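You operate a simulated robot arm through the tools that you are given. There is no shell and no other tool. Be economical: measure what you need, move in short steps, check, and stop when the job is done.

The job below is to be done with a simulated two-armed robot. You get a single attempt, and the scene is never put back.

JOB
Take the cap off the bottle labelled "OIL" on the top of the far blue bench and lay it down there.
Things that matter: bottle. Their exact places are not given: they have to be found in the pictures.

The check looks at the end state, three seconds after you hand in, the way a careful person would. Anything else that was tipped, shoved, dropped, spilled or broken makes it a failure. A push-on lid holds only when it is set on centred and level and pressed home; a screw cap is set on level and turned clockwise until tight.

ROBOT AND FRAMES
Two 7-joint arms with two-finger parallel grippers on one trunk, on a base that drives. Base frame: it is fixed to the floor where the robot stands at the start and does not move with it; the origin is under the middle of the robot, x ahead of it, y to its left, z up. Readings come in m, degrees, newtons and seconds.
The left shoulder is at the start at [0.05, 0.177, 1.179], the right one opposite. With the tool pointing down near the work surface each hand reaches from about 0.22 to 0.7 m from the robot's upright axis, wherever it stands, measured 20 degrees to its own side. Payload 3.43 kg a hand.
Tool frame (each hand has its own): the origin (TCP) lies between the finger pads and is the grasp point; the fingertips stand 0.034 m ahead of it; z points along the fingers, y is the line along which they close. Largest opening 0.128 m; finger width 0.024, thickness 0.012; the body of the gripper, 0.048 by 0.13 m, starts 0.096 m behind the TCP.
Orientation is that of the tool frame in the base frame, as a unit quaternion [x, y, z, w]. With the fingers straight down and closing along the base's y, the tool's x points along the base's -x, its y along +y and its z along -z.

CONTROLS
- The arms move only by the tool drive_tool. It takes "left_increments", "right_increments" or both (then of equal length, played together; a hand with none holds still); each is a list of rows, each a list of 7 numbers: the finger opening in m, from 0 to 0.128, then the shift along the tool's x, y, z in m, then the turn, a rotation vector about the tool's x, y, z in degrees. In form: [[hand, dx, dy, dz, rx, ry, rz], ...]. A call has 1 to 12 rows; each row is the pose to reach, as a shift and turn from the pose commanded when the call began, along the tool's axes at that moment. Each row takes 0.2 s and may step no farther than 0.05 m and 8.6 degrees from the row before; otherwise, or with a gripper value out of range, the whole call is refused. Where a pose cannot be reached the arm comes as near as it can. A force on the tool above 40 N (or 10 N above the force at the start of the call, whichever is more), or a blocked arm, ends the call early, and 0.2 s more pass. The fingers move at their own pace (about 0.108 m/s each) and stop on an object; they squeeze with about 39 N. The grip force told is the motor's: it shows also when the fingers shut on nothing. Time passes only in rows, and 0.2 s behind the last, so rows that repeat a pose let the fingers close. The reply holds the time, the measured pose of the TCP, the force on the tool along the base axes, the opening and the grip force, in the units named above and with some noise.
- Cameras (640 x 400 px; columns grow to the right, rows downward): "scene" is now at [0.1542, -0.0349, 1.3503]; the picture's right is [-0.38, -0.93, 0.00], its down [-0.43, 0.17, -0.89] and it looks along [0.82, -0.34, -0.46] (base axes); focal length 214 px, centre (320, 200). "left" rides on the left gripper at [0.076, 0.011, -0.16] in its tool frame; the picture's right is [-0.15, 0.99, 0.00], its down [-0.88, -0.13, -0.46] and it looks along [-0.45, -0.07, 0.89] (tool axes); focal length 234 px, centre (320, 200). "right" rides on the right gripper at [0.076, -0.011, -0.16] in its tool frame; the picture's right is [0.15, 0.99, 0.00], its down [-0.88, 0.13, -0.46] and it looks along [-0.45, 0.07, 0.89] (tool axes); focal length 234 px, centre (320, 200).
- camera(camera): a new picture of that camera. No time passes.
- raise_lower(by): slides the trunk up (or, below 0, down) by that many m; the arms and the scene camera ride with it, the base frame stays. It gives what a move gives, with no picture.
- drive_base(legs): drives the robot by 1 to 6 legs, each [ahead, turn to the left] in m and degrees, along the robot's own axes; the way and the turn of a leg run together, so that a leg with both is an arc; at most 1.5 m and 180 degrees a leg. The arms and the cameras ride along, it lands a little off, and it stops where it bumps. It gives what a move gives.
- aim_head(pan, tilt): turns the head with the scene camera to pan (to the left, within 80 degrees either way) and tilt (down, from -29 to 69), counted from straight ahead of the robot. It gives what a move gives.
- point_at(camera, pixels): for up to 12 pixels [column, row] of the newest picture of that camera ("zoom" is the newest enlarged one), the place [x, y, z] in the base frame of the surface seen there, good to about 0.002 m. No time passes.
- zoom(camera, box): a new picture of the part [left, top, right, bottom] of that camera's present view, enlarged. No time passes.
- sign_off(): hands the job in; it is judged then, once.

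Work in short steps. Measure before you move; look again where a grasp or a placing could have gone wrong, and mend it. You have 80 turns and 62 pictures in all, those below and enlarged ones among them. Open the grippers and draw the arms clear of the work before you hand the job in, unless the task says otherwise; then end with one line.

The tools are called as a command line: name --argument value ..., lists and objects as JSON in quotes. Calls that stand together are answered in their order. drive_tool: Moves the arms, as the interface text tells. Its arguments: {"type":"object","properties":{"left_increments":{"type":"array"},"right_increments":{"type":"array"}},"required":[]} The other tools are called the same way: raise_lower (by) slides the trunk up or down; drive_base (legs) drives the base; aim_head (pan, tilt) turns the head that bears the scene camera; camera (camera) takes a picture; point_at (camera, pixels) gives the place of the surface under pixels of a picture; zoom (camera, box) takes an enlarged picture of a part of a camera's view; sign_off () hands the job in.

At the start:

```text
time_s: 0.0
left_tcp_pos: [0.4398, 0.0303, 1.2214]
left_tcp_rot: [0.0, 1.0, 0.0, 0.0]
left_force: [-0.8, 1.0, 0.9]
left_grip_width: 0.1281
left_grip_force: 0.0
right_tcp_pos: [0.3258, -0.2964, 1.2891]
right_tcp_rot: [0.001, 1.0, -0.001, 0.001]
right_force: [-0.4, -0.7, -0.1]
right_grip_width: 0.128
right_grip_force: 0.0
trunk travel left (down, up): [-0.35, 0.051]
robot x, y, heading: [0.0028, 0.0022, -0.2]
head pan, tilt: [-22.3, 27.4]
```

scene: 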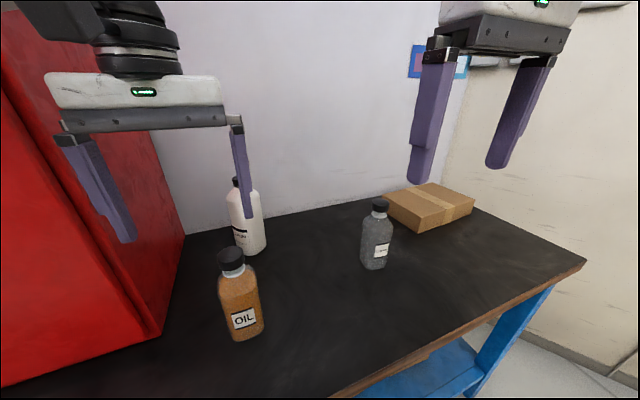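
right: 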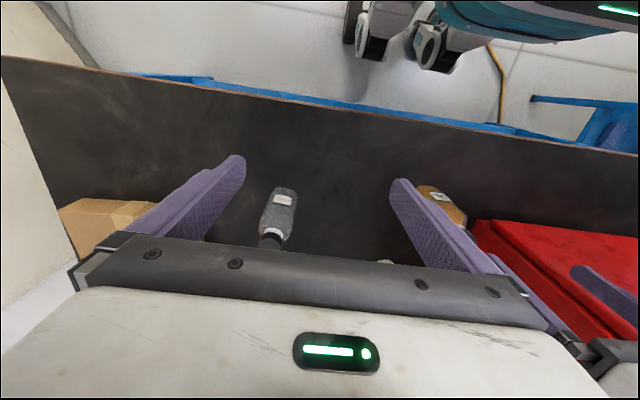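
left: 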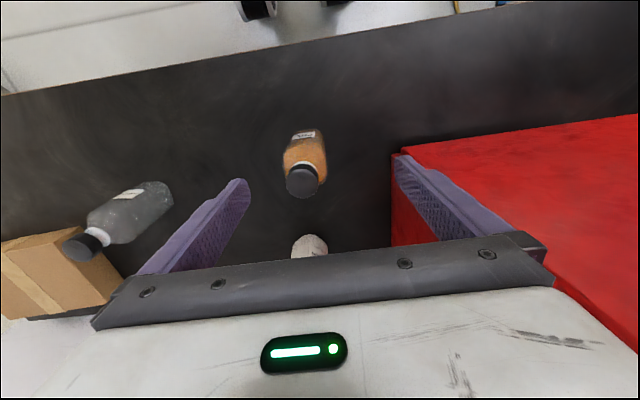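

The scene shows an OIL bottle at about (240,295) with a dark cap at (231,258). I'll enlarge it and measure it.

zoom --camera "scene" --box '[180, 170, 320, 350]'

point_at --camera "scene" --pixels '[[230, 252], [231, 264], [219, 258], [243, 258], [240, 295], [246, 338], [290, 330], [247, 215], [378, 205], [160, 330], [185, 240], [250, 252]]'

point_at --camera "left" --pixels '[[301, 182], [286, 182], [318, 182], [301, 197], [301, 170], [390, 200], [410, 155], [310, 245], [305, 150]]'

```text
2.22 times, centred on (250, 260) of scene
```

zoom: 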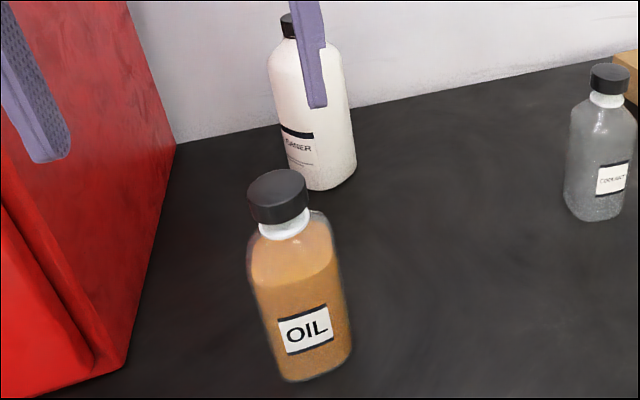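

```text
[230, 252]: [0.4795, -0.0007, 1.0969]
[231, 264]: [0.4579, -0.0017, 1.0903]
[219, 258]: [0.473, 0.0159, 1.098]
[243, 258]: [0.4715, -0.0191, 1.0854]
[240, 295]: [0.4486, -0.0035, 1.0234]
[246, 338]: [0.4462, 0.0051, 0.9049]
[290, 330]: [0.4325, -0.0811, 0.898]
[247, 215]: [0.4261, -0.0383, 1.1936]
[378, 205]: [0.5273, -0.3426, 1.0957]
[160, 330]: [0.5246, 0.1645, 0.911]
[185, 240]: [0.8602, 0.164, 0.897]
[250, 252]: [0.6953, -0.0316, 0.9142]
```

```text
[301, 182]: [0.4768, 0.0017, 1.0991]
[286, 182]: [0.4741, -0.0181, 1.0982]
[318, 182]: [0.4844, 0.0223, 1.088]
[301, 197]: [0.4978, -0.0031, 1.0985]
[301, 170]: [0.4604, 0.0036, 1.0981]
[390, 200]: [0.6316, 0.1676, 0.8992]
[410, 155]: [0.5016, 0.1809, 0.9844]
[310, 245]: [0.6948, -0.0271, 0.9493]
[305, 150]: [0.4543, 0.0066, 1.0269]
```

Only one OIL bottle is visible here, but the job says "far" bench. I'll look around to check whether there is another one.

aim_head --pan 75 --tilt 15

camera --camera "scene"

aim_head --pan -78 --tilt 15

camera --camera "scene"

aim_head --pan 0 --tilt 35

camera --camera "scene"

```text
time_s: 1.7
left_tcp_pos: [0.4395, 0.0301, 1.221]
left_tcp_rot: [0.0, 1.0, 0.0, 0.0]
left_force: [0.1, -0.4, 0.1]
left_grip_width: 0.128
left_grip_force: 0.1
right_tcp_pos: [0.3258, -0.2956, 1.2887]
right_tcp_rot: [0.001, 1.0, 0.0, 0.0]
right_force: [-0.7, -0.6, 0.0]
right_grip_width: 0.1282
right_grip_force: 0.1
trunk travel left (down, up): [-0.35, 0.051]
robot x, y, heading: [-0.0021, -0.0024, 0.3]
head pan, tilt: [75.0, 15.0]
```

```text
57 pictures are left
```

scene: 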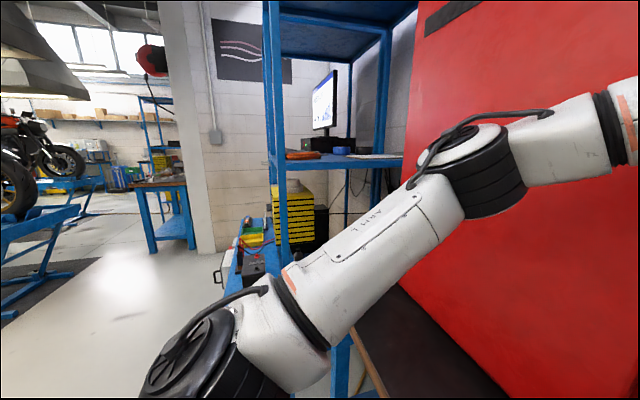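

```text
time_s: 4.1
left_tcp_pos: [0.4404, 0.03, 1.2202]
left_tcp_rot: [0.001, 1.0, 0.0, 0.0]
left_force: [-0.6, 0.6, 0.3]
left_grip_width: 0.128
left_grip_force: 0.0
right_tcp_pos: [0.3262, -0.2951, 1.288]
right_tcp_rot: [0.0, 1.0, 0.0, 0.0]
right_force: [-0.1, -0.4, -0.4]
right_grip_width: 0.1278
right_grip_force: 0.0
trunk travel left (down, up): [-0.35, 0.051]
robot x, y, heading: [0.0019, -0.0008, 0.1]
head pan, tilt: [-78.0, 15.0]
```

```text
56 pictures are left
```

scene: 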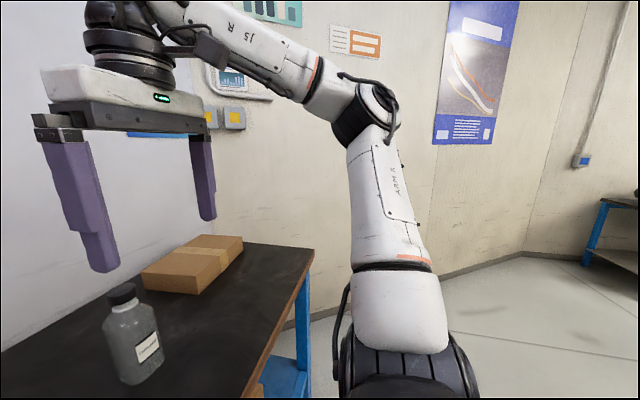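

```text
time_s: 5.6
left_tcp_pos: [0.4397, 0.0302, 1.2215]
left_tcp_rot: [0.0, 1.0, 0.001, -0.001]
left_force: [-0.6, 0.8, 0.3]
left_grip_width: 0.1283
left_grip_force: 0.0
right_tcp_pos: [0.3263, -0.2962, 1.2873]
right_tcp_rot: [0.0, 1.0, 0.0, 0.001]
right_force: [0.2, 0.5, 0.6]
right_grip_width: 0.1281
right_grip_force: 0.0
trunk travel left (down, up): [-0.35, 0.051]
robot x, y, heading: [-0.0007, -0.0022, -0.1]
head pan, tilt: [0.0, 35.0]
```

```text
55 pictures are left
```

scene: 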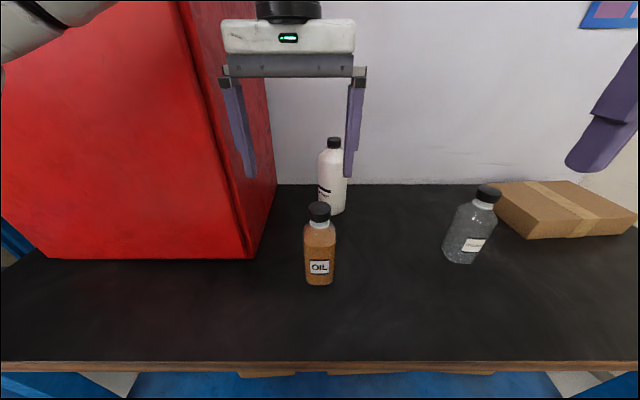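

This bench is the only one in reach and it holds the OIL bottle, so the other benches don't matter. I'll measure the bottle body's shape and width to plan a side hold with the right hand and unscrewing with the left.

zoom --camera "scene" --box '[270, 190, 370, 290]'

point_at --camera "scene" --pixels '[[307, 245], [313, 245], [320, 245], [327, 245], [333, 245], [306, 260], [334, 260], [319, 283], [319, 225], [319, 218], [310, 212], [329, 212]]'

```text
4.00 times, centred on (320, 240) of scene
```

zoom: 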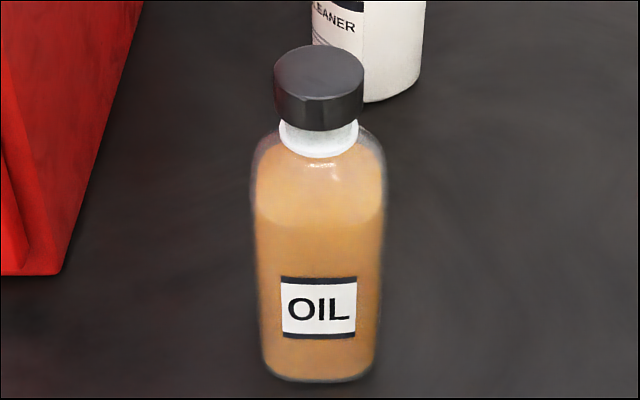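

```text
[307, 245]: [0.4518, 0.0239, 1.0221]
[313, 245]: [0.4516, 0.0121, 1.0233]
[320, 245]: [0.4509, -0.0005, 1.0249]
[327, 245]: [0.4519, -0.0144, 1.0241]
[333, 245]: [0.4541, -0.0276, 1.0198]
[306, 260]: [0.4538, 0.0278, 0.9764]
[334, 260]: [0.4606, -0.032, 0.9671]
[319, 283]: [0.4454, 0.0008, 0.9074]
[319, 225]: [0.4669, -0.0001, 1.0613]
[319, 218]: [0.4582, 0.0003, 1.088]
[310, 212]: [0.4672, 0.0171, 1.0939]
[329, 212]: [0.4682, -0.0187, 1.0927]
```

The body is a squared bottle with flat sides aligned to the base axes, about 0.06 wide and centred near (0.477, 0.0). The cap spans z 1.072 to 1.098. I'll back the base up 0.1 m so the right hand can hold the body with a pitched approach along +x.

drive_base --legs '[[-0.1, 0]]'

point_at --camera "scene" --pixels '[[319, 355], [319, 340]]'

```text
time_s: 6.8
left_tcp_pos: [0.338, 0.0312, 1.2198]
left_tcp_rot: [-0.002, 1.0, 0.001, 0.001]
left_force: [-0.6, -0.6, -0.2]
left_grip_width: 0.1282
left_grip_force: 0.0
right_tcp_pos: [0.2256, -0.2956, 1.2897]
right_tcp_rot: [0.0, 1.0, 0.0, 0.0]
right_force: [0.0, -0.7, 0.3]
right_grip_width: 0.1281
right_grip_force: 0.0
trunk travel left (down, up): [-0.35, 0.051]
robot x, y, heading: [-0.0994, -0.0023, 0.3]
head pan, tilt: [0.0, 35.0]
```

```text
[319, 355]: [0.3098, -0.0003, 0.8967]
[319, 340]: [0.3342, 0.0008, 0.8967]
```

The base is back 0.1 m and the bench edge is at about x 0.30. Next I move the left hand above the bottle while the right hand pitches forward and starts toward its pre-grasp.

drive_tool --left_increments '[[0.128, -0.035, -0.008, -0.01, 0, 0, 0], [0.128, -0.07, -0.016, -0.02, 0, 0, 0], [0.128, -0.105, -0.024, -0.03, 0, 0, 0], [0.128, -0.139, -0.031, -0.04, 0, 0, 0], [0.128, -0.139, -0.031, -0.05, 0, 0, 0], [0.128, -0.139, -0.031, -0.05, 0, 0, 0], [0.128, -0.139, -0.031, -0.05, 0, 0, 0]]' --right_increments '[[0.128, 0, 0.02, 0.02, 0, -8, 0], [0.128, -0.01, 0.04, 0.04, 0, -16, 0], [0.128, -0.02, 0.06, 0.06, 0, -24, 0], [0.128, -0.03, 0.08, 0.08, 0, -32, 0], [0.128, -0.04, 0.1, 0.1, 0, -40, 0], [0.128, -0.05, 0.12, 0.12, 0, -48, 0], [0.128, -0.06, 0.14, 0.14, 0, -55, 0]]'

camera --camera "scene"

```text
time_s: 8.4
left_tcp_pos: [0.4246, 0.0077, 1.2414]
left_tcp_rot: [-0.002, 1.0, 0.001, -0.001]
left_force: [1.1, 0.0, -0.3]
left_grip_width: 0.1281
left_grip_force: 0.1
left hand out of reach, approached as far as the arm can: row 3, 4, 5, 6, 7
right_tcp_pos: [0.3091, -0.142, 1.1626]
right_tcp_rot: [-0.001, 0.888, 0.001, 0.459]
right_force: [0.9, 0.2, 0.2]
right_grip_width: 0.1282
right_grip_force: 0.1
right hand out of reach, approached as far as the arm can: row 6, 7
trunk travel left (down, up): [-0.35, 0.051]
robot x, y, heading: [-0.1042, 0.0055, 0.2]
head pan, tilt: [0.0, 35.0]
```

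```text
53 pictures are left
```

scene: 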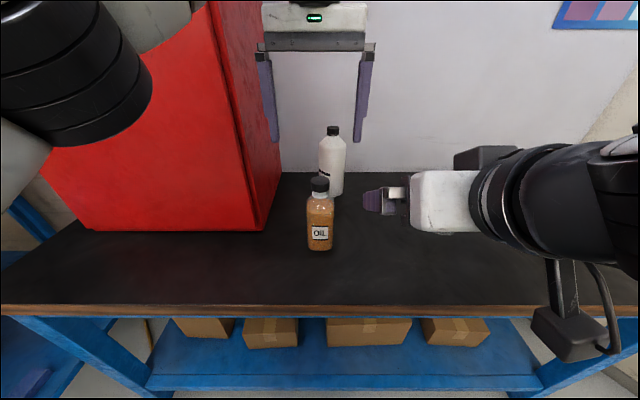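

The left hand stopped short at x 0.425 because of its reach at this height. The right hand is pitched at 55°, so I'll raise the trunk by 0.05 m and see how far the right hand can go toward its pre-grasp.

raise_lower --by 0.05

```text
time_s: 9.3
left_tcp_pos: [0.4209, 0.008, 1.2923]
left_tcp_rot: [-0.002, 1.0, 0.0, 0.0]
left_force: [-0.5, -0.1, 0.5]
left_grip_width: 0.128
left_grip_force: 0.1
right_tcp_pos: [0.3075, -0.142, 1.2155]
right_tcp_rot: [0.0, 0.887, 0.0, 0.461]
right_force: [-0.4, 0.3, -0.2]
right_grip_width: 0.1279
right_grip_force: 0.1
trunk travel left (down, up): [-0.4, 0.001]
robot x, y, heading: [-0.0995, 0.001, 0.3]
head pan, tilt: [0.0, 35.0]
```

Next the right hand goes to its pre-grasp at about (0.36, 0, 1.06), from which a straight 0.143 m push along the tool z reaches the bottle body.

drive_tool --right_increments '[[0.128, 0.0162, 0.0237, 0.022, 0, 0, 0], [0.128, 0.0324, 0.0473, 0.0441, 0, 0, 0], [0.128, 0.0486, 0.071, 0.0661, 0, 0, 0], [0.128, 0.0648, 0.0947, 0.0882, 0, 0, 0], [0.128, 0.081, 0.1183, 0.1102, 0, 0, 0], [0.128, 0.0972, 0.142, 0.1323, 0, 0, 0]]'

camera --camera "scene"

camera --camera "right"

```text
time_s: 10.7
left_tcp_pos: [0.4204, 0.0082, 1.2934]
left_tcp_rot: [-0.001, 1.0, 0.0, 0.0]
left_force: [-0.9, -1.1, 0.2]
left_grip_width: 0.1279
left_grip_force: 0.1
right_tcp_pos: [0.365, -0.1081, 1.107]
right_tcp_rot: [-0.001, 0.888, 0.0, 0.461]
right_force: [0.0, 0.9, 0.2]
right_grip_width: 0.1278
right_grip_force: 0.1
right hand out of reach, approached as far as the arm can: row 2, 3, 4, 5, 6
trunk travel left (down, up): [-0.4, 0.001]
robot x, y, heading: [-0.0968, -0.0025, -0.0]
head pan, tilt: [0.0, 35.0]
```

```text
52 pictures are left
```

scene: 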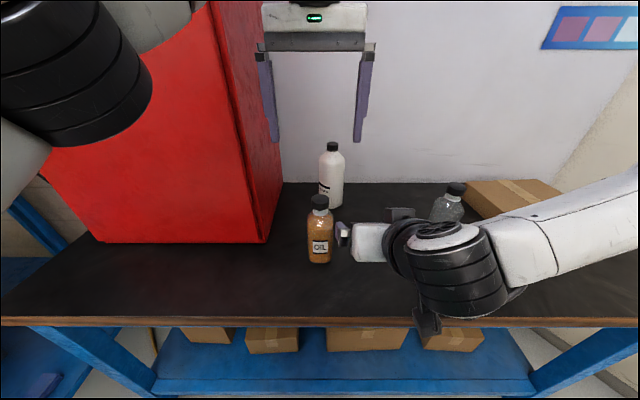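

```text
51 pictures are left
```

right: 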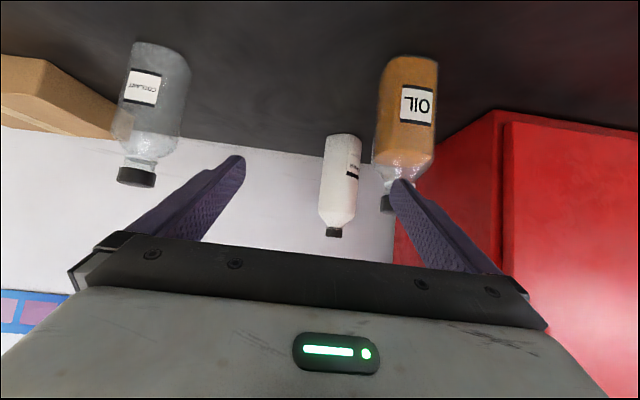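

The right wrist can't point straight ahead at y = 0. Its forearm comes naturally from the right, so I'll approach the bottle along +y instead and close along x. First I'll back off up and to the right, which also shows how the commanded pose behaves.

drive_tool --right_increments '[[0.128, -0.02, -0.03, 0, 0, 0, 0], [0.128, -0.04, -0.06, 0, 0, 0, 0], [0.128, -0.06, -0.09, 0, 0, 0, 0]]'

```text
time_s: 11.5
left_tcp_pos: [0.4208, 0.007, 1.2933]
left_tcp_rot: [-0.002, 1.0, 0.0, 0.0]
left_force: [0.5, 0.5, -0.4]
left_grip_width: 0.128
left_grip_force: 0.0
right_tcp_pos: [0.3983, -0.2004, 1.1536]
right_tcp_rot: [0.0, 0.887, 0.0, 0.461]
right_force: [-0.1, -0.2, -0.6]
right_grip_width: 0.1282
right_grip_force: 0.2
trunk travel left (down, up): [-0.4, 0.001]
robot x, y, heading: [-0.101, -0.0048, 0.1]
head pan, tilt: [0.0, 35.0]
```

The commanded pose follows the reached one, and the right TCP is now at (0.398, -0.200, 1.154), above everything nearby. I'll yaw it 90° about the vertical in place.

drive_tool --right_increments '[[0.128, 0, 0, 0, -6.7, 0, -4.7], [0.128, 0, 0, 0, -13.4, 0, -9.4], [0.128, 0, 0, 0, -20.1, 0, -14.1], [0.128, 0, 0, 0, -26.8, 0, -18.8], [0.128, 0, 0, 0, -33.5, 0, -23.5], [0.128, 0, 0, 0, -40.2, 0, -28.2], [0.128, 0, 0, 0, -46.9, 0, -32.9], [0.128, 0, 0, 0, -53.6, 0, -37.6], [0.128, 0, 0, 0, -60.3, 0, -42.3], [0.128, 0, 0, 0, -67.0, 0, -47.0], [0.128, 0, 0, 0, -73.7, 0, -51.7]]'

camera --camera "scene"

```text
time_s: 13.9
left_tcp_pos: [0.4227, 0.0077, 1.293]
left_tcp_rot: [-0.002, 1.0, -0.001, 0.001]
left_force: [-0.3, -0.2, -0.2]
left_grip_width: 0.1278
left_grip_force: 0.1
right_tcp_pos: [0.3984, -0.1996, 1.1525]
right_tcp_rot: [0.628, -0.627, -0.327, -0.324]
right_force: [0.7, 0.1, -1.2]
right_grip_width: 0.1279
right_grip_force: 0.0
trunk travel left (down, up): [-0.4, 0.001]
robot x, y, heading: [-0.097, -0.0013, 0.1]
head pan, tilt: [0.0, 35.0]
```

```text
50 pictures are left
```

scene: 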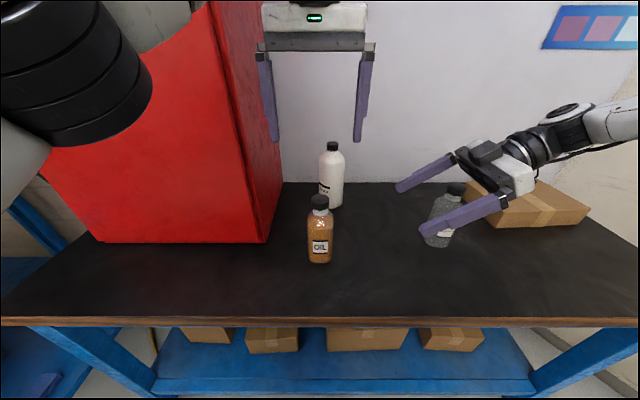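

The right hand now points along +y, pitched down. I'll move it forward at this height to (0.477, -0.03, 1.152), above the cap, and then check the alignment before descending to straddle the bottle.

drive_tool --right_increments '[[0.128, -0.0195, -0.0158, 0.0278, 0, 0, 0], [0.128, -0.039, -0.0316, 0.0556, 0, 0, 0], [0.128, -0.0586, -0.0474, 0.0834, 0, 0, 0], [0.128, -0.0781, -0.0632, 0.1112, 0, 0, 0], [0.128, -0.0976, -0.079, 0.139, 0, 0, 0]]'

camera --camera "scene"

camera --camera "right"

```text
time_s: 15.1
left_tcp_pos: [0.4222, 0.0076, 1.2926]
left_tcp_rot: [-0.001, 1.0, 0.0, 0.0]
left_force: [-1.0, -0.1, 0.6]
left_grip_width: 0.1283
left_grip_force: 0.1
right_tcp_pos: [0.4071, -0.0929, 1.1405]
right_tcp_rot: [-0.622, 0.626, 0.33, 0.336]
right_force: [-0.4, 0.6, -0.4]
right_grip_width: 0.1281
right_grip_force: 0.1
right hand out of reach, approached as far as the arm can: row 2, 3, 4, 5
trunk travel left (down, up): [-0.4, 0.001]
robot x, y, heading: [-0.1012, 0.0047, 0.3]
head pan, tilt: [0.0, 35.0]
```

```text
49 pictures are left
```

scene: 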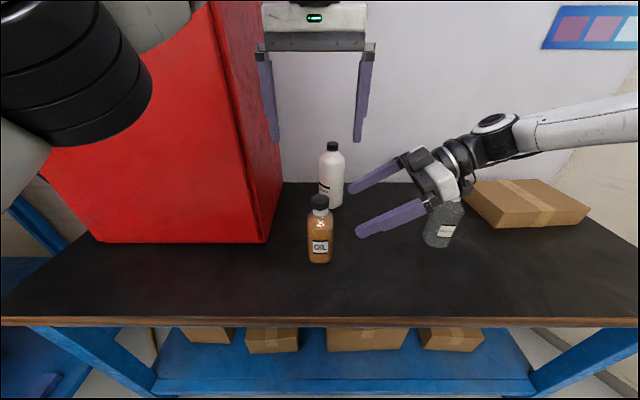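

```text
48 pictures are left
```

right: 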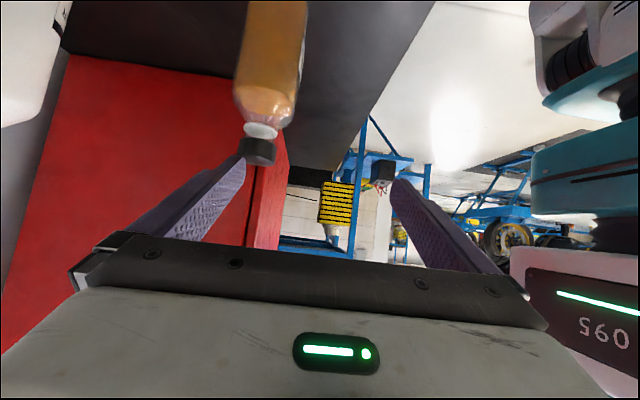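

The right arm stopped at (0.407, -0.093, 1.141). Driving the base forward should help both arms, so I'll pull the right hand back and up slightly and then drive 0.1 m ahead.

drive_tool --right_increments '[[0.128, -0.0123, 0.025, -0.009, 0, 0, 0], [0.128, -0.0246, 0.05, -0.017, 0, 0, 0]]'

drive_base --legs '[[0.1, 0]]'

camera --camera "scene"

```text
time_s: 15.7
left_tcp_pos: [0.4207, 0.0088, 1.293]
left_tcp_rot: [-0.002, 1.0, 0.0, 0.001]
left_force: [0.0, 0.2, 0.0]
left_grip_width: 0.1279
left_grip_force: 0.1
right_tcp_pos: [0.3532, -0.0916, 1.1726]
right_tcp_rot: [0.628, -0.627, -0.327, -0.325]
right_force: [0.0, -0.1, 0.7]
right_grip_width: 0.1282
right_grip_force: 0.1
trunk travel left (down, up): [-0.4, 0.001]
robot x, y, heading: [-0.1007, -0.0007, 0.1]
head pan, tilt: [0.0, 35.0]
```

```text
time_s: 16.9
left_tcp_pos: [0.5209, 0.0058, 1.2919]
left_tcp_rot: [-0.001, 1.0, 0.0, 0.001]
left_force: [0.6, -0.1, -0.4]
left_grip_width: 0.1279
left_grip_force: 0.1
right_tcp_pos: [0.4537, -0.0927, 1.1725]
right_tcp_rot: [-0.627, 0.628, 0.327, 0.326]
right_force: [-0.3, 0.7, -0.9]
right_grip_width: 0.1281
right_grip_force: 0.0
trunk travel left (down, up): [-0.4, 0.001]
robot x, y, heading: [-0.001, -0.0039, -0.1]
head pan, tilt: [0.0, 35.0]
```

```text
47 pictures are left
```

scene: 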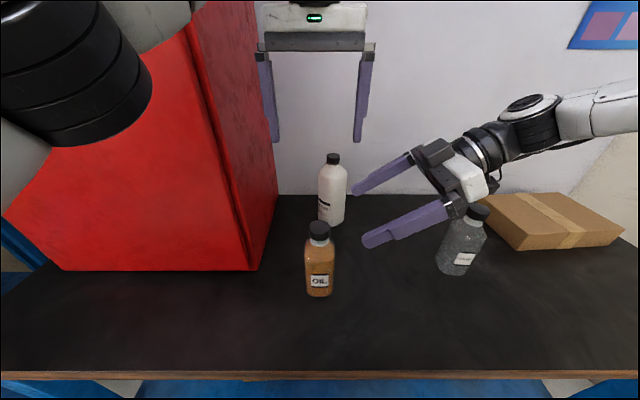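

The base is forward with nothing bumped. Now I'll advance the right hand to (0.478, -0.03, 1.172).

drive_tool --right_increments '[[0.128, -0.018, -0.012, 0.0258, 0, 0, 0], [0.128, -0.036, -0.024, 0.0516, 0, 0, 0]]'

camera --camera "right"

```text
time_s: 17.4
left_tcp_pos: [0.5212, 0.0065, 1.2944]
left_tcp_rot: [0.001, 1.0, -0.001, -0.001]
left_force: [-0.8, -0.6, -0.8]
left_grip_width: 0.128
left_grip_force: 0.0
right_tcp_pos: [0.4577, -0.0555, 1.1665]
right_tcp_rot: [-0.624, 0.627, 0.328, 0.332]
right_force: [0.3, 0.6, 0.1]
right_grip_width: 0.1279
right_grip_force: 0.0
right hand out of reach, approached as far as the arm can: row 1, 2
trunk travel left (down, up): [-0.4, 0.001]
robot x, y, heading: [-0.0032, 0.0012, 0.2]
head pan, tilt: [0.0, 35.0]
```

```text
46 pictures are left
```

right: 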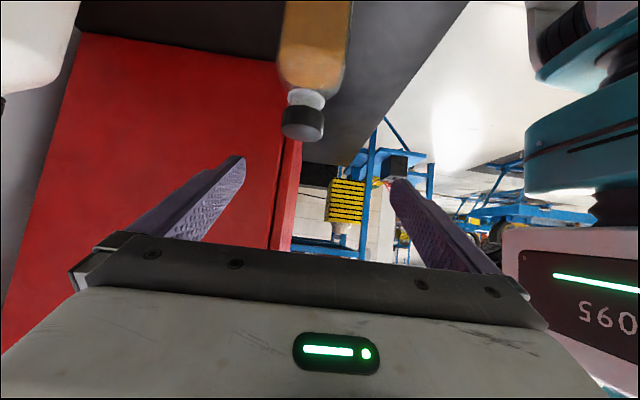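

The same limit shows up near y = -0.05, so the right arm can't reach far across the midline. I'll pull both hands back and turn the base left about 25°, which puts the bottle in front of the right arm.

drive_tool --left_increments '[[0.128, 0.032, -0.02, 0, 0, 0, 0], [0.128, 0.064, -0.04, 0, 0, 0, 0], [0.128, 0.096, -0.06, 0, 0, 0, 0], [0.128, 0.128, -0.08, 0, 0, 0, 0], [0.128, 0.16, -0.1, 0, 0, 0, 0], [0.128, 0.16, -0.126, 0, 0, 0, 0]]' --right_increments '[[0.128, 0.023, 0.017, -0.033, 0, 0, 0], [0.128, 0.046, 0.034, -0.066, 0, 0, 0], [0.128, 0.069, 0.05, -0.099, 0, 0, 0], [0.128, 0.092, 0.067, -0.131, 0, 0, 0], [0.128, 0.115, 0.084, -0.164, 0, 0, 0], [0.128, 0.138, 0.1, -0.197, 0, 0, 0]]'

drive_base --legs '[[0, 25]]'

aim_head --pan -25 --tilt 35

camera --camera "scene"

```text
time_s: 18.9
left_tcp_pos: [0.3618, -0.1204, 1.294]
left_tcp_rot: [0.0, 1.0, 0.001, 0.0]
left_force: [-0.2, -1.0, -0.1]
left_grip_width: 0.1282
left_grip_force: 0.1
right_tcp_pos: [0.3548, -0.2996, 1.1659]
right_tcp_rot: [-0.627, 0.627, 0.327, 0.326]
right_force: [-0.3, 0.9, -0.1]
right_grip_width: 0.1278
right_grip_force: 0.1
trunk travel left (down, up): [-0.4, 0.001]
robot x, y, heading: [0.0031, 0.0004, -0.2]
head pan, tilt: [0.0, 35.0]
```

```text
time_s: 20.5
left_tcp_pos: [0.3794, 0.0452, 1.2949]
left_tcp_rot: [-0.214, 0.977, -0.001, -0.001]
left_force: [-0.4, -0.3, -0.1]
left_grip_width: 0.1281
left_grip_force: 0.1
right_tcp_pos: [0.4471, -0.1201, 1.1665]
right_tcp_rot: [0.747, -0.479, -0.388, -0.249]
right_force: [0.1, 1.4, -0.2]
right_grip_width: 0.1278
right_grip_force: 0.0
trunk travel left (down, up): [-0.4, 0.001]
robot x, y, heading: [-0.0022, -0.0034, 24.7]
head pan, tilt: [0.0, 35.0]
```

```text
time_s: 21.4
left_tcp_pos: [0.3799, 0.0454, 1.2945]
left_tcp_rot: [-0.215, 0.977, -0.001, -0.001]
left_force: [-0.4, 0.8, 0.2]
left_grip_width: 0.1282
left_grip_force: 0.1
right_tcp_pos: [0.4471, -0.1209, 1.1666]
right_tcp_rot: [0.747, -0.478, -0.389, -0.248]
right_force: [0.3, 0.0, -0.2]
right_grip_width: 0.128
right_grip_force: 0.1
trunk travel left (down, up): [-0.4, 0.001]
robot x, y, heading: [-0.0052, 0.0021, 24.7]
head pan, tilt: [-25.0, 35.0]
```

```text
45 pictures are left
```

scene: 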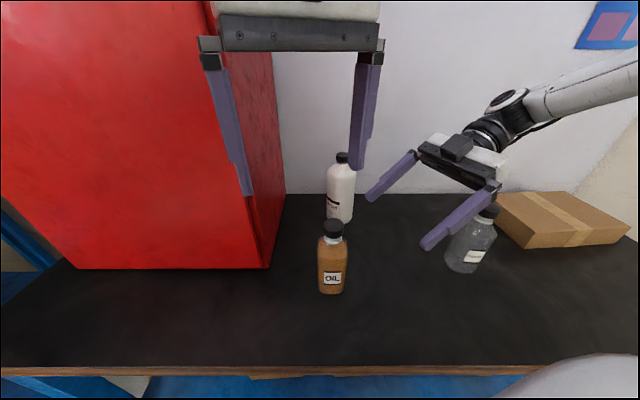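

The base is turned 24.7° and the right TCP is at (0.447, -0.121, 1.167). I'll yaw the right hand back 24.8° so its fingers close exactly along x.

drive_tool --right_increments '[[0.128, 0, 0, 0, 6.77, 0, 4.73], [0.128, 0, 0, 0, 13.5, 0, 9.46], [0.128, 0, 0, 0, 20.3, 0, 14.2]]'

```text
time_s: 22.2
left_tcp_pos: [0.3778, 0.0441, 1.2943]
left_tcp_rot: [-0.215, 0.977, 0.0, 0.001]
left_force: [0.4, -0.1, 0.1]
left_grip_width: 0.1283
left_grip_force: 0.1
right_tcp_pos: [0.4454, -0.1204, 1.1671]
right_tcp_rot: [-0.626, 0.629, 0.325, 0.327]
right_force: [-0.1, -0.2, -0.3]
right_grip_width: 0.1283
right_grip_force: 0.0
trunk travel left (down, up): [-0.4, 0.001]
robot x, y, heading: [-0.0028, -0.0021, 24.8]
head pan, tilt: [-25.0, 35.0]
```

The orientation is right, so I'll advance to (0.478, -0.005, 1.167) above the bottle.

drive_tool --right_increments '[[0.128, -0.022, -0.011, 0.0314, 0, 0, 0], [0.128, -0.044, -0.022, 0.0628, 0, 0, 0], [0.128, -0.066, -0.0325, 0.0942, 0, 0, 0]]'

camera --camera "right"

```text
time_s: 23.0
left_tcp_pos: [0.3795, 0.0465, 1.2935]
left_tcp_rot: [-0.215, 0.977, 0.001, 0.0]
left_force: [-0.7, 0.0, -0.8]
left_grip_width: 0.1285
left_grip_force: 0.1
right_tcp_pos: [0.4794, -0.0038, 1.1672]
right_tcp_rot: [-0.627, 0.628, 0.326, 0.326]
right_force: [-0.1, 1.0, 1.2]
right_grip_width: 0.128
right_grip_force: 0.1
trunk travel left (down, up): [-0.4, 0.001]
robot x, y, heading: [0.0003, 0.002, 24.9]
head pan, tilt: [-25.0, 35.0]
```

```text
44 pictures are left
```

right: 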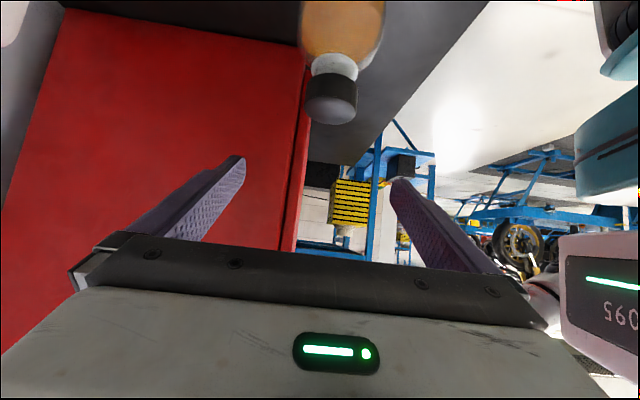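

The hand reached its pose centred over the cap, so I'll descend vertically to z ≈ 0.982 around the body, fingers open.

drive_tool --right_increments '[[0.128, 0.0303, 0, 0.0212, 0, 0, 0], [0.128, 0.0606, 0, 0.0424, 0, 0, 0], [0.128, 0.0909, 0, 0.0636, 0, 0, 0], [0.128, 0.1212, 0, 0.0848, 0, 0, 0], [0.128, 0.1515, 0, 0.106, 0, 0, 0]]'

camera --camera "right"

camera --camera "scene"

```text
time_s: 24.2
left_tcp_pos: [0.3793, 0.0465, 1.2935]
left_tcp_rot: [-0.214, 0.977, 0.0, 0.0]
left_force: [-0.7, 0.2, -0.5]
left_grip_width: 0.128
left_grip_force: 0.2
right_tcp_pos: [0.4779, -0.0037, 0.9814]
right_tcp_rot: [0.628, -0.627, -0.326, -0.326]
right_force: [0.4, 0.1, -0.1]
right_grip_width: 0.128
right_grip_force: 0.0
trunk travel left (down, up): [-0.4, 0.001]
robot x, y, heading: [0.0009, -0.0021, 24.8]
head pan, tilt: [-25.0, 35.0]
```

```text
43 pictures are left
```

right: 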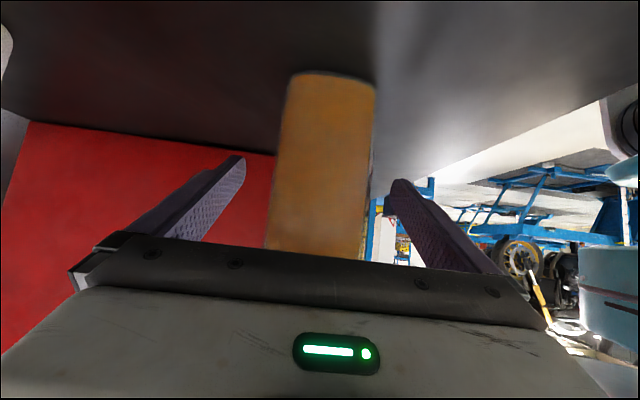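

```text
42 pictures are left
```

scene: 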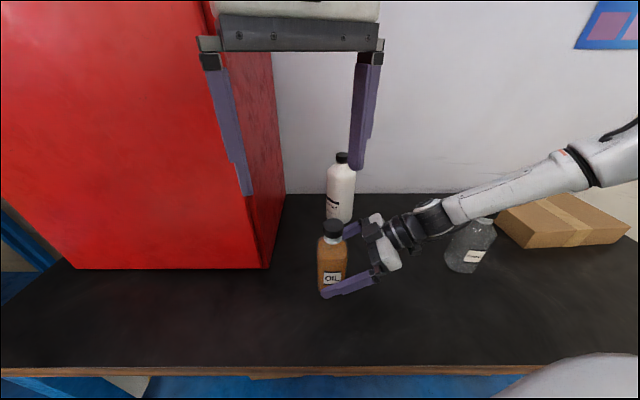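

The fingers straddle the bottle body evenly, so I'll close the right hand on it.

drive_tool --right_increments '[[0.09, 0, 0, 0, 0, 0, 0], [0.07, 0, 0, 0, 0, 0, 0], [0.06, 0, 0, 0, 0, 0, 0], [0.05, 0, 0, 0, 0, 0, 0], [0.04, 0, 0, 0, 0, 0, 0], [0.03, 0, 0, 0, 0, 0, 0]]'

zoom --camera "scene" --box '[270, 190, 430, 310]'

point_at --camera "zoom" --pixels '[[254, 130], [254, 145], [254, 165], [216, 150], [292, 150], [254, 185]]'

```text
time_s: 25.6
left_tcp_pos: [0.3799, 0.0463, 1.2928]
left_tcp_rot: [-0.214, 0.977, 0.0, 0.0]
left_force: [-1.1, 0.0, -0.6]
left_grip_width: 0.1279
left_grip_force: 0.0
right_tcp_pos: [0.479, -0.0045, 0.9809]
right_tcp_rot: [0.627, -0.627, -0.327, -0.326]
right_force: [1.1, -0.1, -1.1]
right_grip_width: 0.0714
right_grip_force: 39.0
trunk travel left (down, up): [-0.4, 0.001]
robot x, y, heading: [-0.0024, 0.0027, 24.9]
head pan, tilt: [-25.0, 35.0]
```

```text
3.33 times, centred on (350, 250) of scene
```

zoom: 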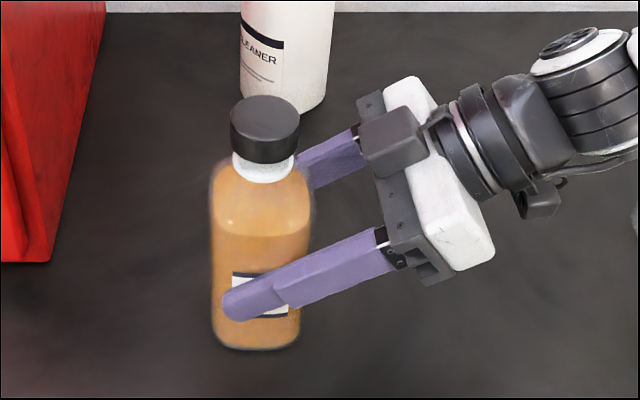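

```text
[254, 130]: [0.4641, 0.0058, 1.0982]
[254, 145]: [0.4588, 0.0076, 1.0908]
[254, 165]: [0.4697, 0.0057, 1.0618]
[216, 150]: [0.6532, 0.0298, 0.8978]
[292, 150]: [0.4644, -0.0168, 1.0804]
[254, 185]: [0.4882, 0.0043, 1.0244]
```

The right hand holds the body at 0.071 width and 39 N. Now I'll measure the cap's top outline for the left hand.

point_at --camera "zoom" --pixels '[[234, 117], [296, 117], [265, 132], [265, 99], [265, 115], [265, 160], [265, 166], [281, 104], [248, 130]]'

```text
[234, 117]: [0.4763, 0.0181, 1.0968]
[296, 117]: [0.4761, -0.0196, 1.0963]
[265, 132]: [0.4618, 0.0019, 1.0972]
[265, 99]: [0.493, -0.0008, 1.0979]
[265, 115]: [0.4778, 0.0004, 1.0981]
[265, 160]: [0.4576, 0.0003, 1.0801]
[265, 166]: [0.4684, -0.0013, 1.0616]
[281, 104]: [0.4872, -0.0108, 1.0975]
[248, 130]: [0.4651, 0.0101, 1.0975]
```

The cap is centred at (0.477, 0.000) with radius ~0.02 and spans z 1.074 to 1.098. I'll bring the left hand over it at z 1.20 and pre-turn it 60° clockwise to leave range for unscrewing.

drive_tool --left_increments '[[0.12, -0.0086, -0.0104, 0.011, 0, 0, 7.5], [0.11, -0.0172, -0.0208, 0.022, 0, 0, 15], [0.1, -0.0257, -0.0311, 0.034, 0, 0, 22.5], [0.09, -0.0343, -0.0415, 0.045, 0, 0, 30], [0.08, -0.0429, -0.0519, 0.056, 0, 0, 37.5], [0.08, -0.0515, -0.0622, 0.067, 0, 0, 45], [0.08, -0.06, -0.0726, 0.079, 0, 0, 52.5], [0.08, -0.0686, -0.083, 0.09, 0, 0, 60]]'

camera --camera "left"

camera --camera "scene"

```text
time_s: 27.3
left_tcp_pos: [0.4746, 0.1323, 1.2465]
left_tcp_rot: [0.183, 0.983, -0.022, 0.007]
left_force: [-45.4, 3.7, -14.9]
left_grip_width: 0.0799
left_grip_force: 0.1
left hand out of reach, approached as far as the arm can: row 4, 5, 6, 7, 8
right_tcp_pos: [0.4763, -0.0053, 0.9822]
right_tcp_rot: [0.628, -0.628, -0.324, -0.326]
right_force: [0.5, -2.0, -0.1]
right_grip_width: 0.0714
right_grip_force: 38.7
trunk travel left (down, up): [-0.4, 0.001]
robot x, y, heading: [-0.0002, -0.0011, 24.7]
head pan, tilt: [-25.0, 35.0]
stopped in row 8 (left hand): the force on the tool passed its limit (the readings are from after the stop); the commanded pose is now the measured one
```

```text
40 pictures are left
```

left: 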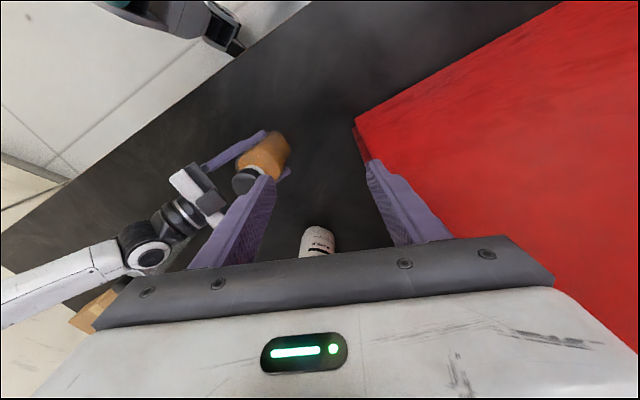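

```text
39 pictures are left
```

scene: 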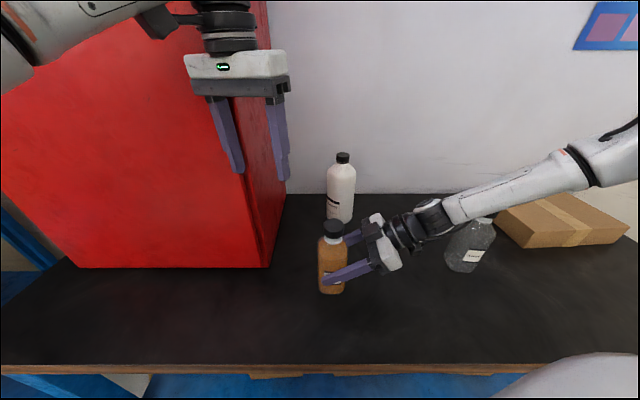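

The clockwise pre-turn ran into a joint limit, so the hand drifted to y 0.13 and its finger touched the red cabinet at (270,100). I'll back it off toward the bottle and undo the turn.

drive_tool --left_increments '[[0.08, 0.02, -0.008, 0, 0, 0, 0], [0.08, 0.034, -0.03, 0, 0, 0, -7.5], [0.08, 0.034, -0.05, 0, 0, 0, -15], [0.08, 0.034, -0.078, 0, 0, 0, -22.5], [0.08, 0.034, -0.078, 0, 0, 0, -30], [0.08, 0.034, -0.078, 0, 0, 0, -37.5], [0.08, 0.034, -0.078, 0, 0, 0, -45]]'

```text
time_s: 28.9
left_tcp_pos: [0.4214, 0.0696, 1.2466]
left_tcp_rot: [-0.202, 0.979, -0.025, 0.005]
left_force: [0.2, -0.6, -0.1]
left_grip_width: 0.08
left_grip_force: 0.1
right_tcp_pos: [0.48, -0.0047, 0.9821]
right_tcp_rot: [-0.628, 0.628, 0.325, 0.327]
right_force: [3.2, -1.1, 12.3]
right_grip_width: 0.0714
right_grip_force: 38.9
trunk travel left (down, up): [-0.4, 0.001]
robot x, y, heading: [-0.0053, 0.0008, 24.7]
head pan, tilt: [-25.0, 35.0]
```

The left hand is clear of the cabinet at (0.421, 0.070, 1.247), tilted about 3°. I'll level it and move over the cap at z 1.20 without extra yaw.

drive_tool --left_increments '[[0.08, -0.006, -0.0216, 0.012, -0.8, 0, 0], [0.08, -0.012, -0.0432, 0.024, -1.6, 0, 0], [0.08, -0.018, -0.0648, 0.036, -2.4, 0, 0], [0.08, -0.0237, -0.0864, 0.047, -2.9, 0, 0]]'

camera --camera "scene"

camera --camera "left"

```text
time_s: 29.9
left_tcp_pos: [0.4603, 0.0684, 1.2165]
left_tcp_rot: [-0.24, 0.97, -0.025, 0.007]
left_force: [-0.1, 0.1, -0.7]
left_grip_width: 0.0798
left_grip_force: 0.0
left hand out of reach, approached as far as the arm can: row 2, 3, 4
right_tcp_pos: [0.4777, -0.0046, 0.9805]
right_tcp_rot: [0.628, -0.627, -0.325, -0.325]
right_force: [-0.7, -4.1, 15.2]
right_grip_width: 0.0711
right_grip_force: 38.8
trunk travel left (down, up): [-0.4, 0.001]
robot x, y, heading: [-0.0034, -0.0014, 24.8]
head pan, tilt: [-25.0, 35.0]
```

```text
38 pictures are left
```

scene: 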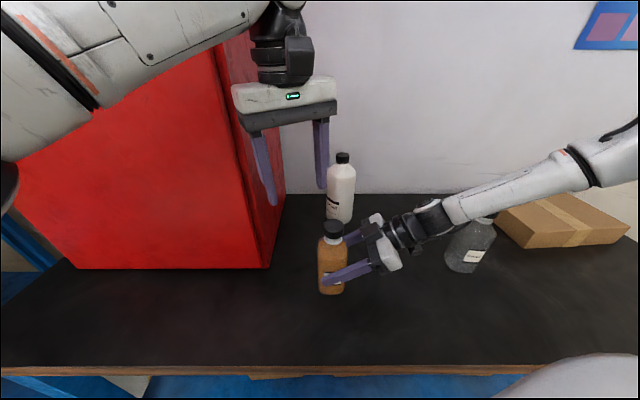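

```text
37 pictures are left
```

left: 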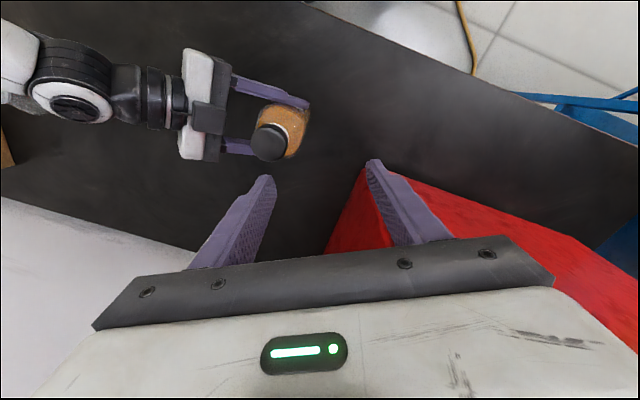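

The left arm is again limited near here, and it drifted counter-clockwise on its own, which suggests that direction is easier. I'll turn the hand 56° counter-clockwise in place while backing slightly away from the cabinet, then retry.

drive_tool --left_increments '[[0.08, 0.005, -0.005, 0, 0, 0, -8], [0.08, 0.01, -0.01, 0, 0, 0, -16], [0.08, 0.01, -0.01, 0, 0, 0, -24], [0.08, 0.01, -0.01, 0, 0, 0, -32], [0.08, 0.01, -0.01, 0, 0, 0, -40], [0.08, 0.01, -0.01, 0, 0, 0, -48], [0.08, 0.01, -0.01, 0, 0, 0, -56]]'

```text
time_s: 31.5
left_tcp_pos: [0.4797, 0.0984, 1.2257]
left_tcp_rot: [-0.682, 0.731, -0.03, -0.009]
left_force: [-0.2, 0.5, 0.1]
left_grip_width: 0.0799
left_grip_force: 0.0
left hand out of reach, approached as far as the arm can: row 1, 2, 3, 4, 5, 6, 7
right_tcp_pos: [0.4784, -0.0051, 0.9823]
right_tcp_rot: [-0.627, 0.628, 0.326, 0.326]
right_force: [-1.8, 0.9, 12.1]
right_grip_width: 0.0711
right_grip_force: 39.2
trunk travel left (down, up): [-0.4, 0.001]
robot x, y, heading: [-0.0026, -0.0006, 24.9]
head pan, tilt: [-25.0, 35.0]
```

These limits look like plain maximum reach at this height, since the wrist sits well above the shoulder. The hand now closes along x, so I'll descend to cap height here beside the bottle, levelling it, and then slide in along -y.

drive_tool --left_increments '[[0.08, -0.0019, 0.001, 0.0344, -0.45, -0.8, 0], [0.08, -0.0037, 0.0035, 0.0688, -0.9, -1.6, 0], [0.08, -0.0056, 0.005, 0.1033, -1.35, -2.4, 0], [0.08, -0.0075, 0.0074, 0.1377, -1.8, -3.1, 0]]'

camera --camera "scene"

camera --camera "left"

```text
time_s: 32.5
left_tcp_pos: [0.4595, 0.0611, 1.0802]
left_tcp_rot: [-0.637, 0.77, 0.03, 0.011]
left_force: [0.7, -0.1, 0.0]
left_grip_width: 0.0797
left_grip_force: 0.1
right_tcp_pos: [0.4794, -0.0053, 0.982]
right_tcp_rot: [-0.628, 0.628, 0.324, 0.326]
right_force: [-1.4, -0.1, 12.8]
right_grip_width: 0.0712
right_grip_force: 38.6
trunk travel left (down, up): [-0.4, 0.001]
robot x, y, heading: [-0.0035, -0.0008, 24.8]
head pan, tilt: [-25.0, 35.0]
```

```text
36 pictures are left
```

scene: 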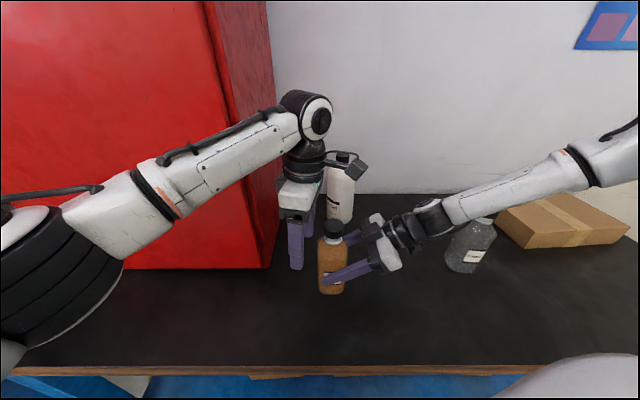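

```text
35 pictures are left
```

left: 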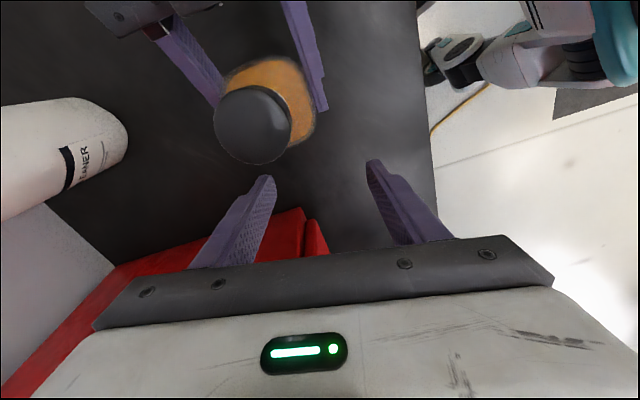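

The hand is level enough to correct, at (0.460, 0.061, 1.080). I'll undo the tilt, centre x on the cap and set z to 1.092 before sliding in.

drive_tool --left_increments '[[0.08, -0.0018, -0.0085, -0.005, 0.9, 1.6, -4], [0.08, -0.0036, -0.017, -0.0104, 1.82, 3.15, -8]]'

```text
time_s: 33.1
left_tcp_pos: [0.4772, 0.0682, 1.0893]
left_tcp_rot: [-0.693, 0.721, 0.0, -0.001]
left_force: [0.1, 0.0, 0.2]
left_grip_width: 0.0802
left_grip_force: 0.0
right_tcp_pos: [0.4788, -0.0046, 0.9815]
right_tcp_rot: [-0.627, 0.628, 0.325, 0.327]
right_force: [-0.7, 0.2, 13.2]
right_grip_width: 0.0713
right_grip_force: 39.3
trunk travel left (down, up): [-0.4, 0.001]
robot x, y, heading: [-0.0031, -0.0013, 24.6]
head pan, tilt: [-25.0, 35.0]
```

It's level and aligned at (0.477, 0.068, 1.089), so I'll slide in along -y to centre on the cap.

drive_tool --left_increments '[[0.08, 0.0226, -0.0009, -0.001, 0, 0, 0], [0.08, 0.0452, -0.0018, -0.002, 0, 0, 0], [0.08, 0.0679, -0.0027, -0.003, 0, 0, 0]]'

camera --camera "left"

zoom --camera "scene" --box '[240, 120, 440, 310]'

```text
time_s: 33.9
left_tcp_pos: [0.4851, 0.0687, 1.0894]
left_tcp_rot: [0.709, -0.705, 0.0, 0.004]
left_force: [-0.3, 0.3, -0.7]
left_grip_width: 0.0798
left_grip_force: 0.0
left hand out of reach, approached as far as the arm can: row 2, 3
right_tcp_pos: [0.4775, -0.0046, 0.9816]
right_tcp_rot: [-0.627, 0.628, 0.325, 0.326]
right_force: [-0.4, -0.5, 13.3]
right_grip_width: 0.0715
right_grip_force: 38.7
trunk travel left (down, up): [-0.4, 0.001]
robot x, y, heading: [-0.0009, 0.0014, 25.0]
head pan, tilt: [-25.0, 35.0]
```

```text
34 pictures are left
```

left: 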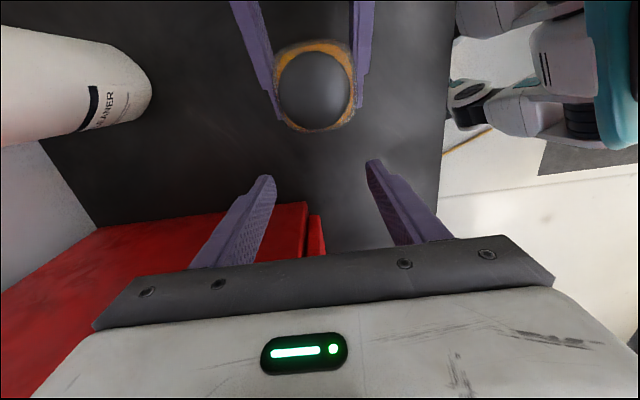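

```text
2.11 times, centred on (340, 215) of scene
```

zoom: 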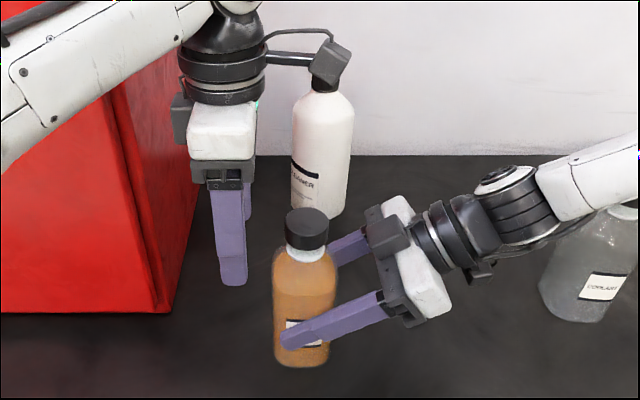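

The left arm has a lateral limit at about y = -0.13 in the robot frame, and the right arm's is near -0.06. A heading of about 15° a little closer to the bench should suit both, so I'll release the bottle, lift both hands clear and reposition.

drive_tool --left_increments '[[0.08, 0, 0.02, -0.03, 0, 0, 0], [0.08, 0, 0.04, -0.06, 0, 0, 0], [0.08, 0, 0.06, -0.09, 0, 0, 0], [0.08, 0, 0.08, -0.12, 0, 0, 0], [0.08, 0, 0.08, -0.12, 0, 0, 0], [0.08, 0, 0.08, -0.12, 0, 0, 0], [0.08, 0, 0.08, -0.12, 0, 0, 0], [0.08, 0, 0.08, -0.12, 0, 0, 0], [0.08, 0, 0.08, -0.12, 0, 0, 0]]' --right_increments '[[0.09, 0, 0, 0, 0, 0, 0], [0.128, 0, 0, 0, 0, 0, 0], [0.128, 0, 0, 0, 0, 0, 0], [0.128, 0, 0, 0, 0, 0, 0], [0.128, -0.0303, 0, -0.0212, 0, 0, 0], [0.128, -0.0606, 0, -0.0424, 0, 0, 0], [0.128, -0.0909, 0, -0.0636, 0, 0, 0], [0.128, -0.1212, 0, -0.0848, 0, 0, 0], [0.128, -0.1515, 0, -0.106, 0, 0, 0]]'

camera --camera "scene"

```text
time_s: 35.9
left_tcp_pos: [0.3963, 0.0464, 1.2139]
left_tcp_rot: [-0.691, 0.723, -0.001, 0.0]
left_force: [0.8, 0.4, 1.0]
left_grip_width: 0.0799
left_grip_force: 0.0
right_tcp_pos: [0.4804, -0.0042, 1.1658]
right_tcp_rot: [-0.627, 0.629, 0.324, 0.325]
right_force: [-0.5, 0.1, -0.5]
right_grip_width: 0.1279
right_grip_force: 0.1
trunk travel left (down, up): [-0.4, 0.001]
robot x, y, heading: [0.0015, 0.0, 24.8]
head pan, tilt: [-25.0, 35.0]
```

```text
32 pictures are left
```

scene: 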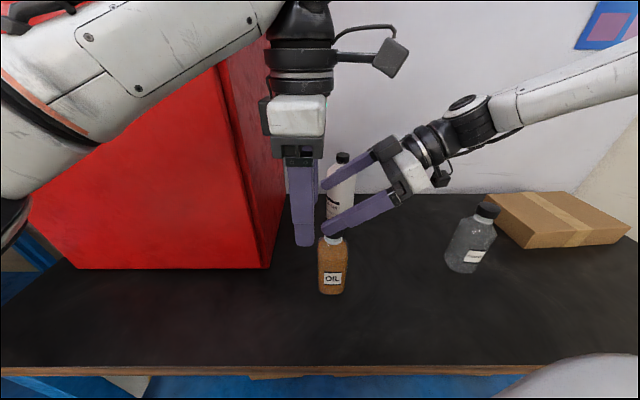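

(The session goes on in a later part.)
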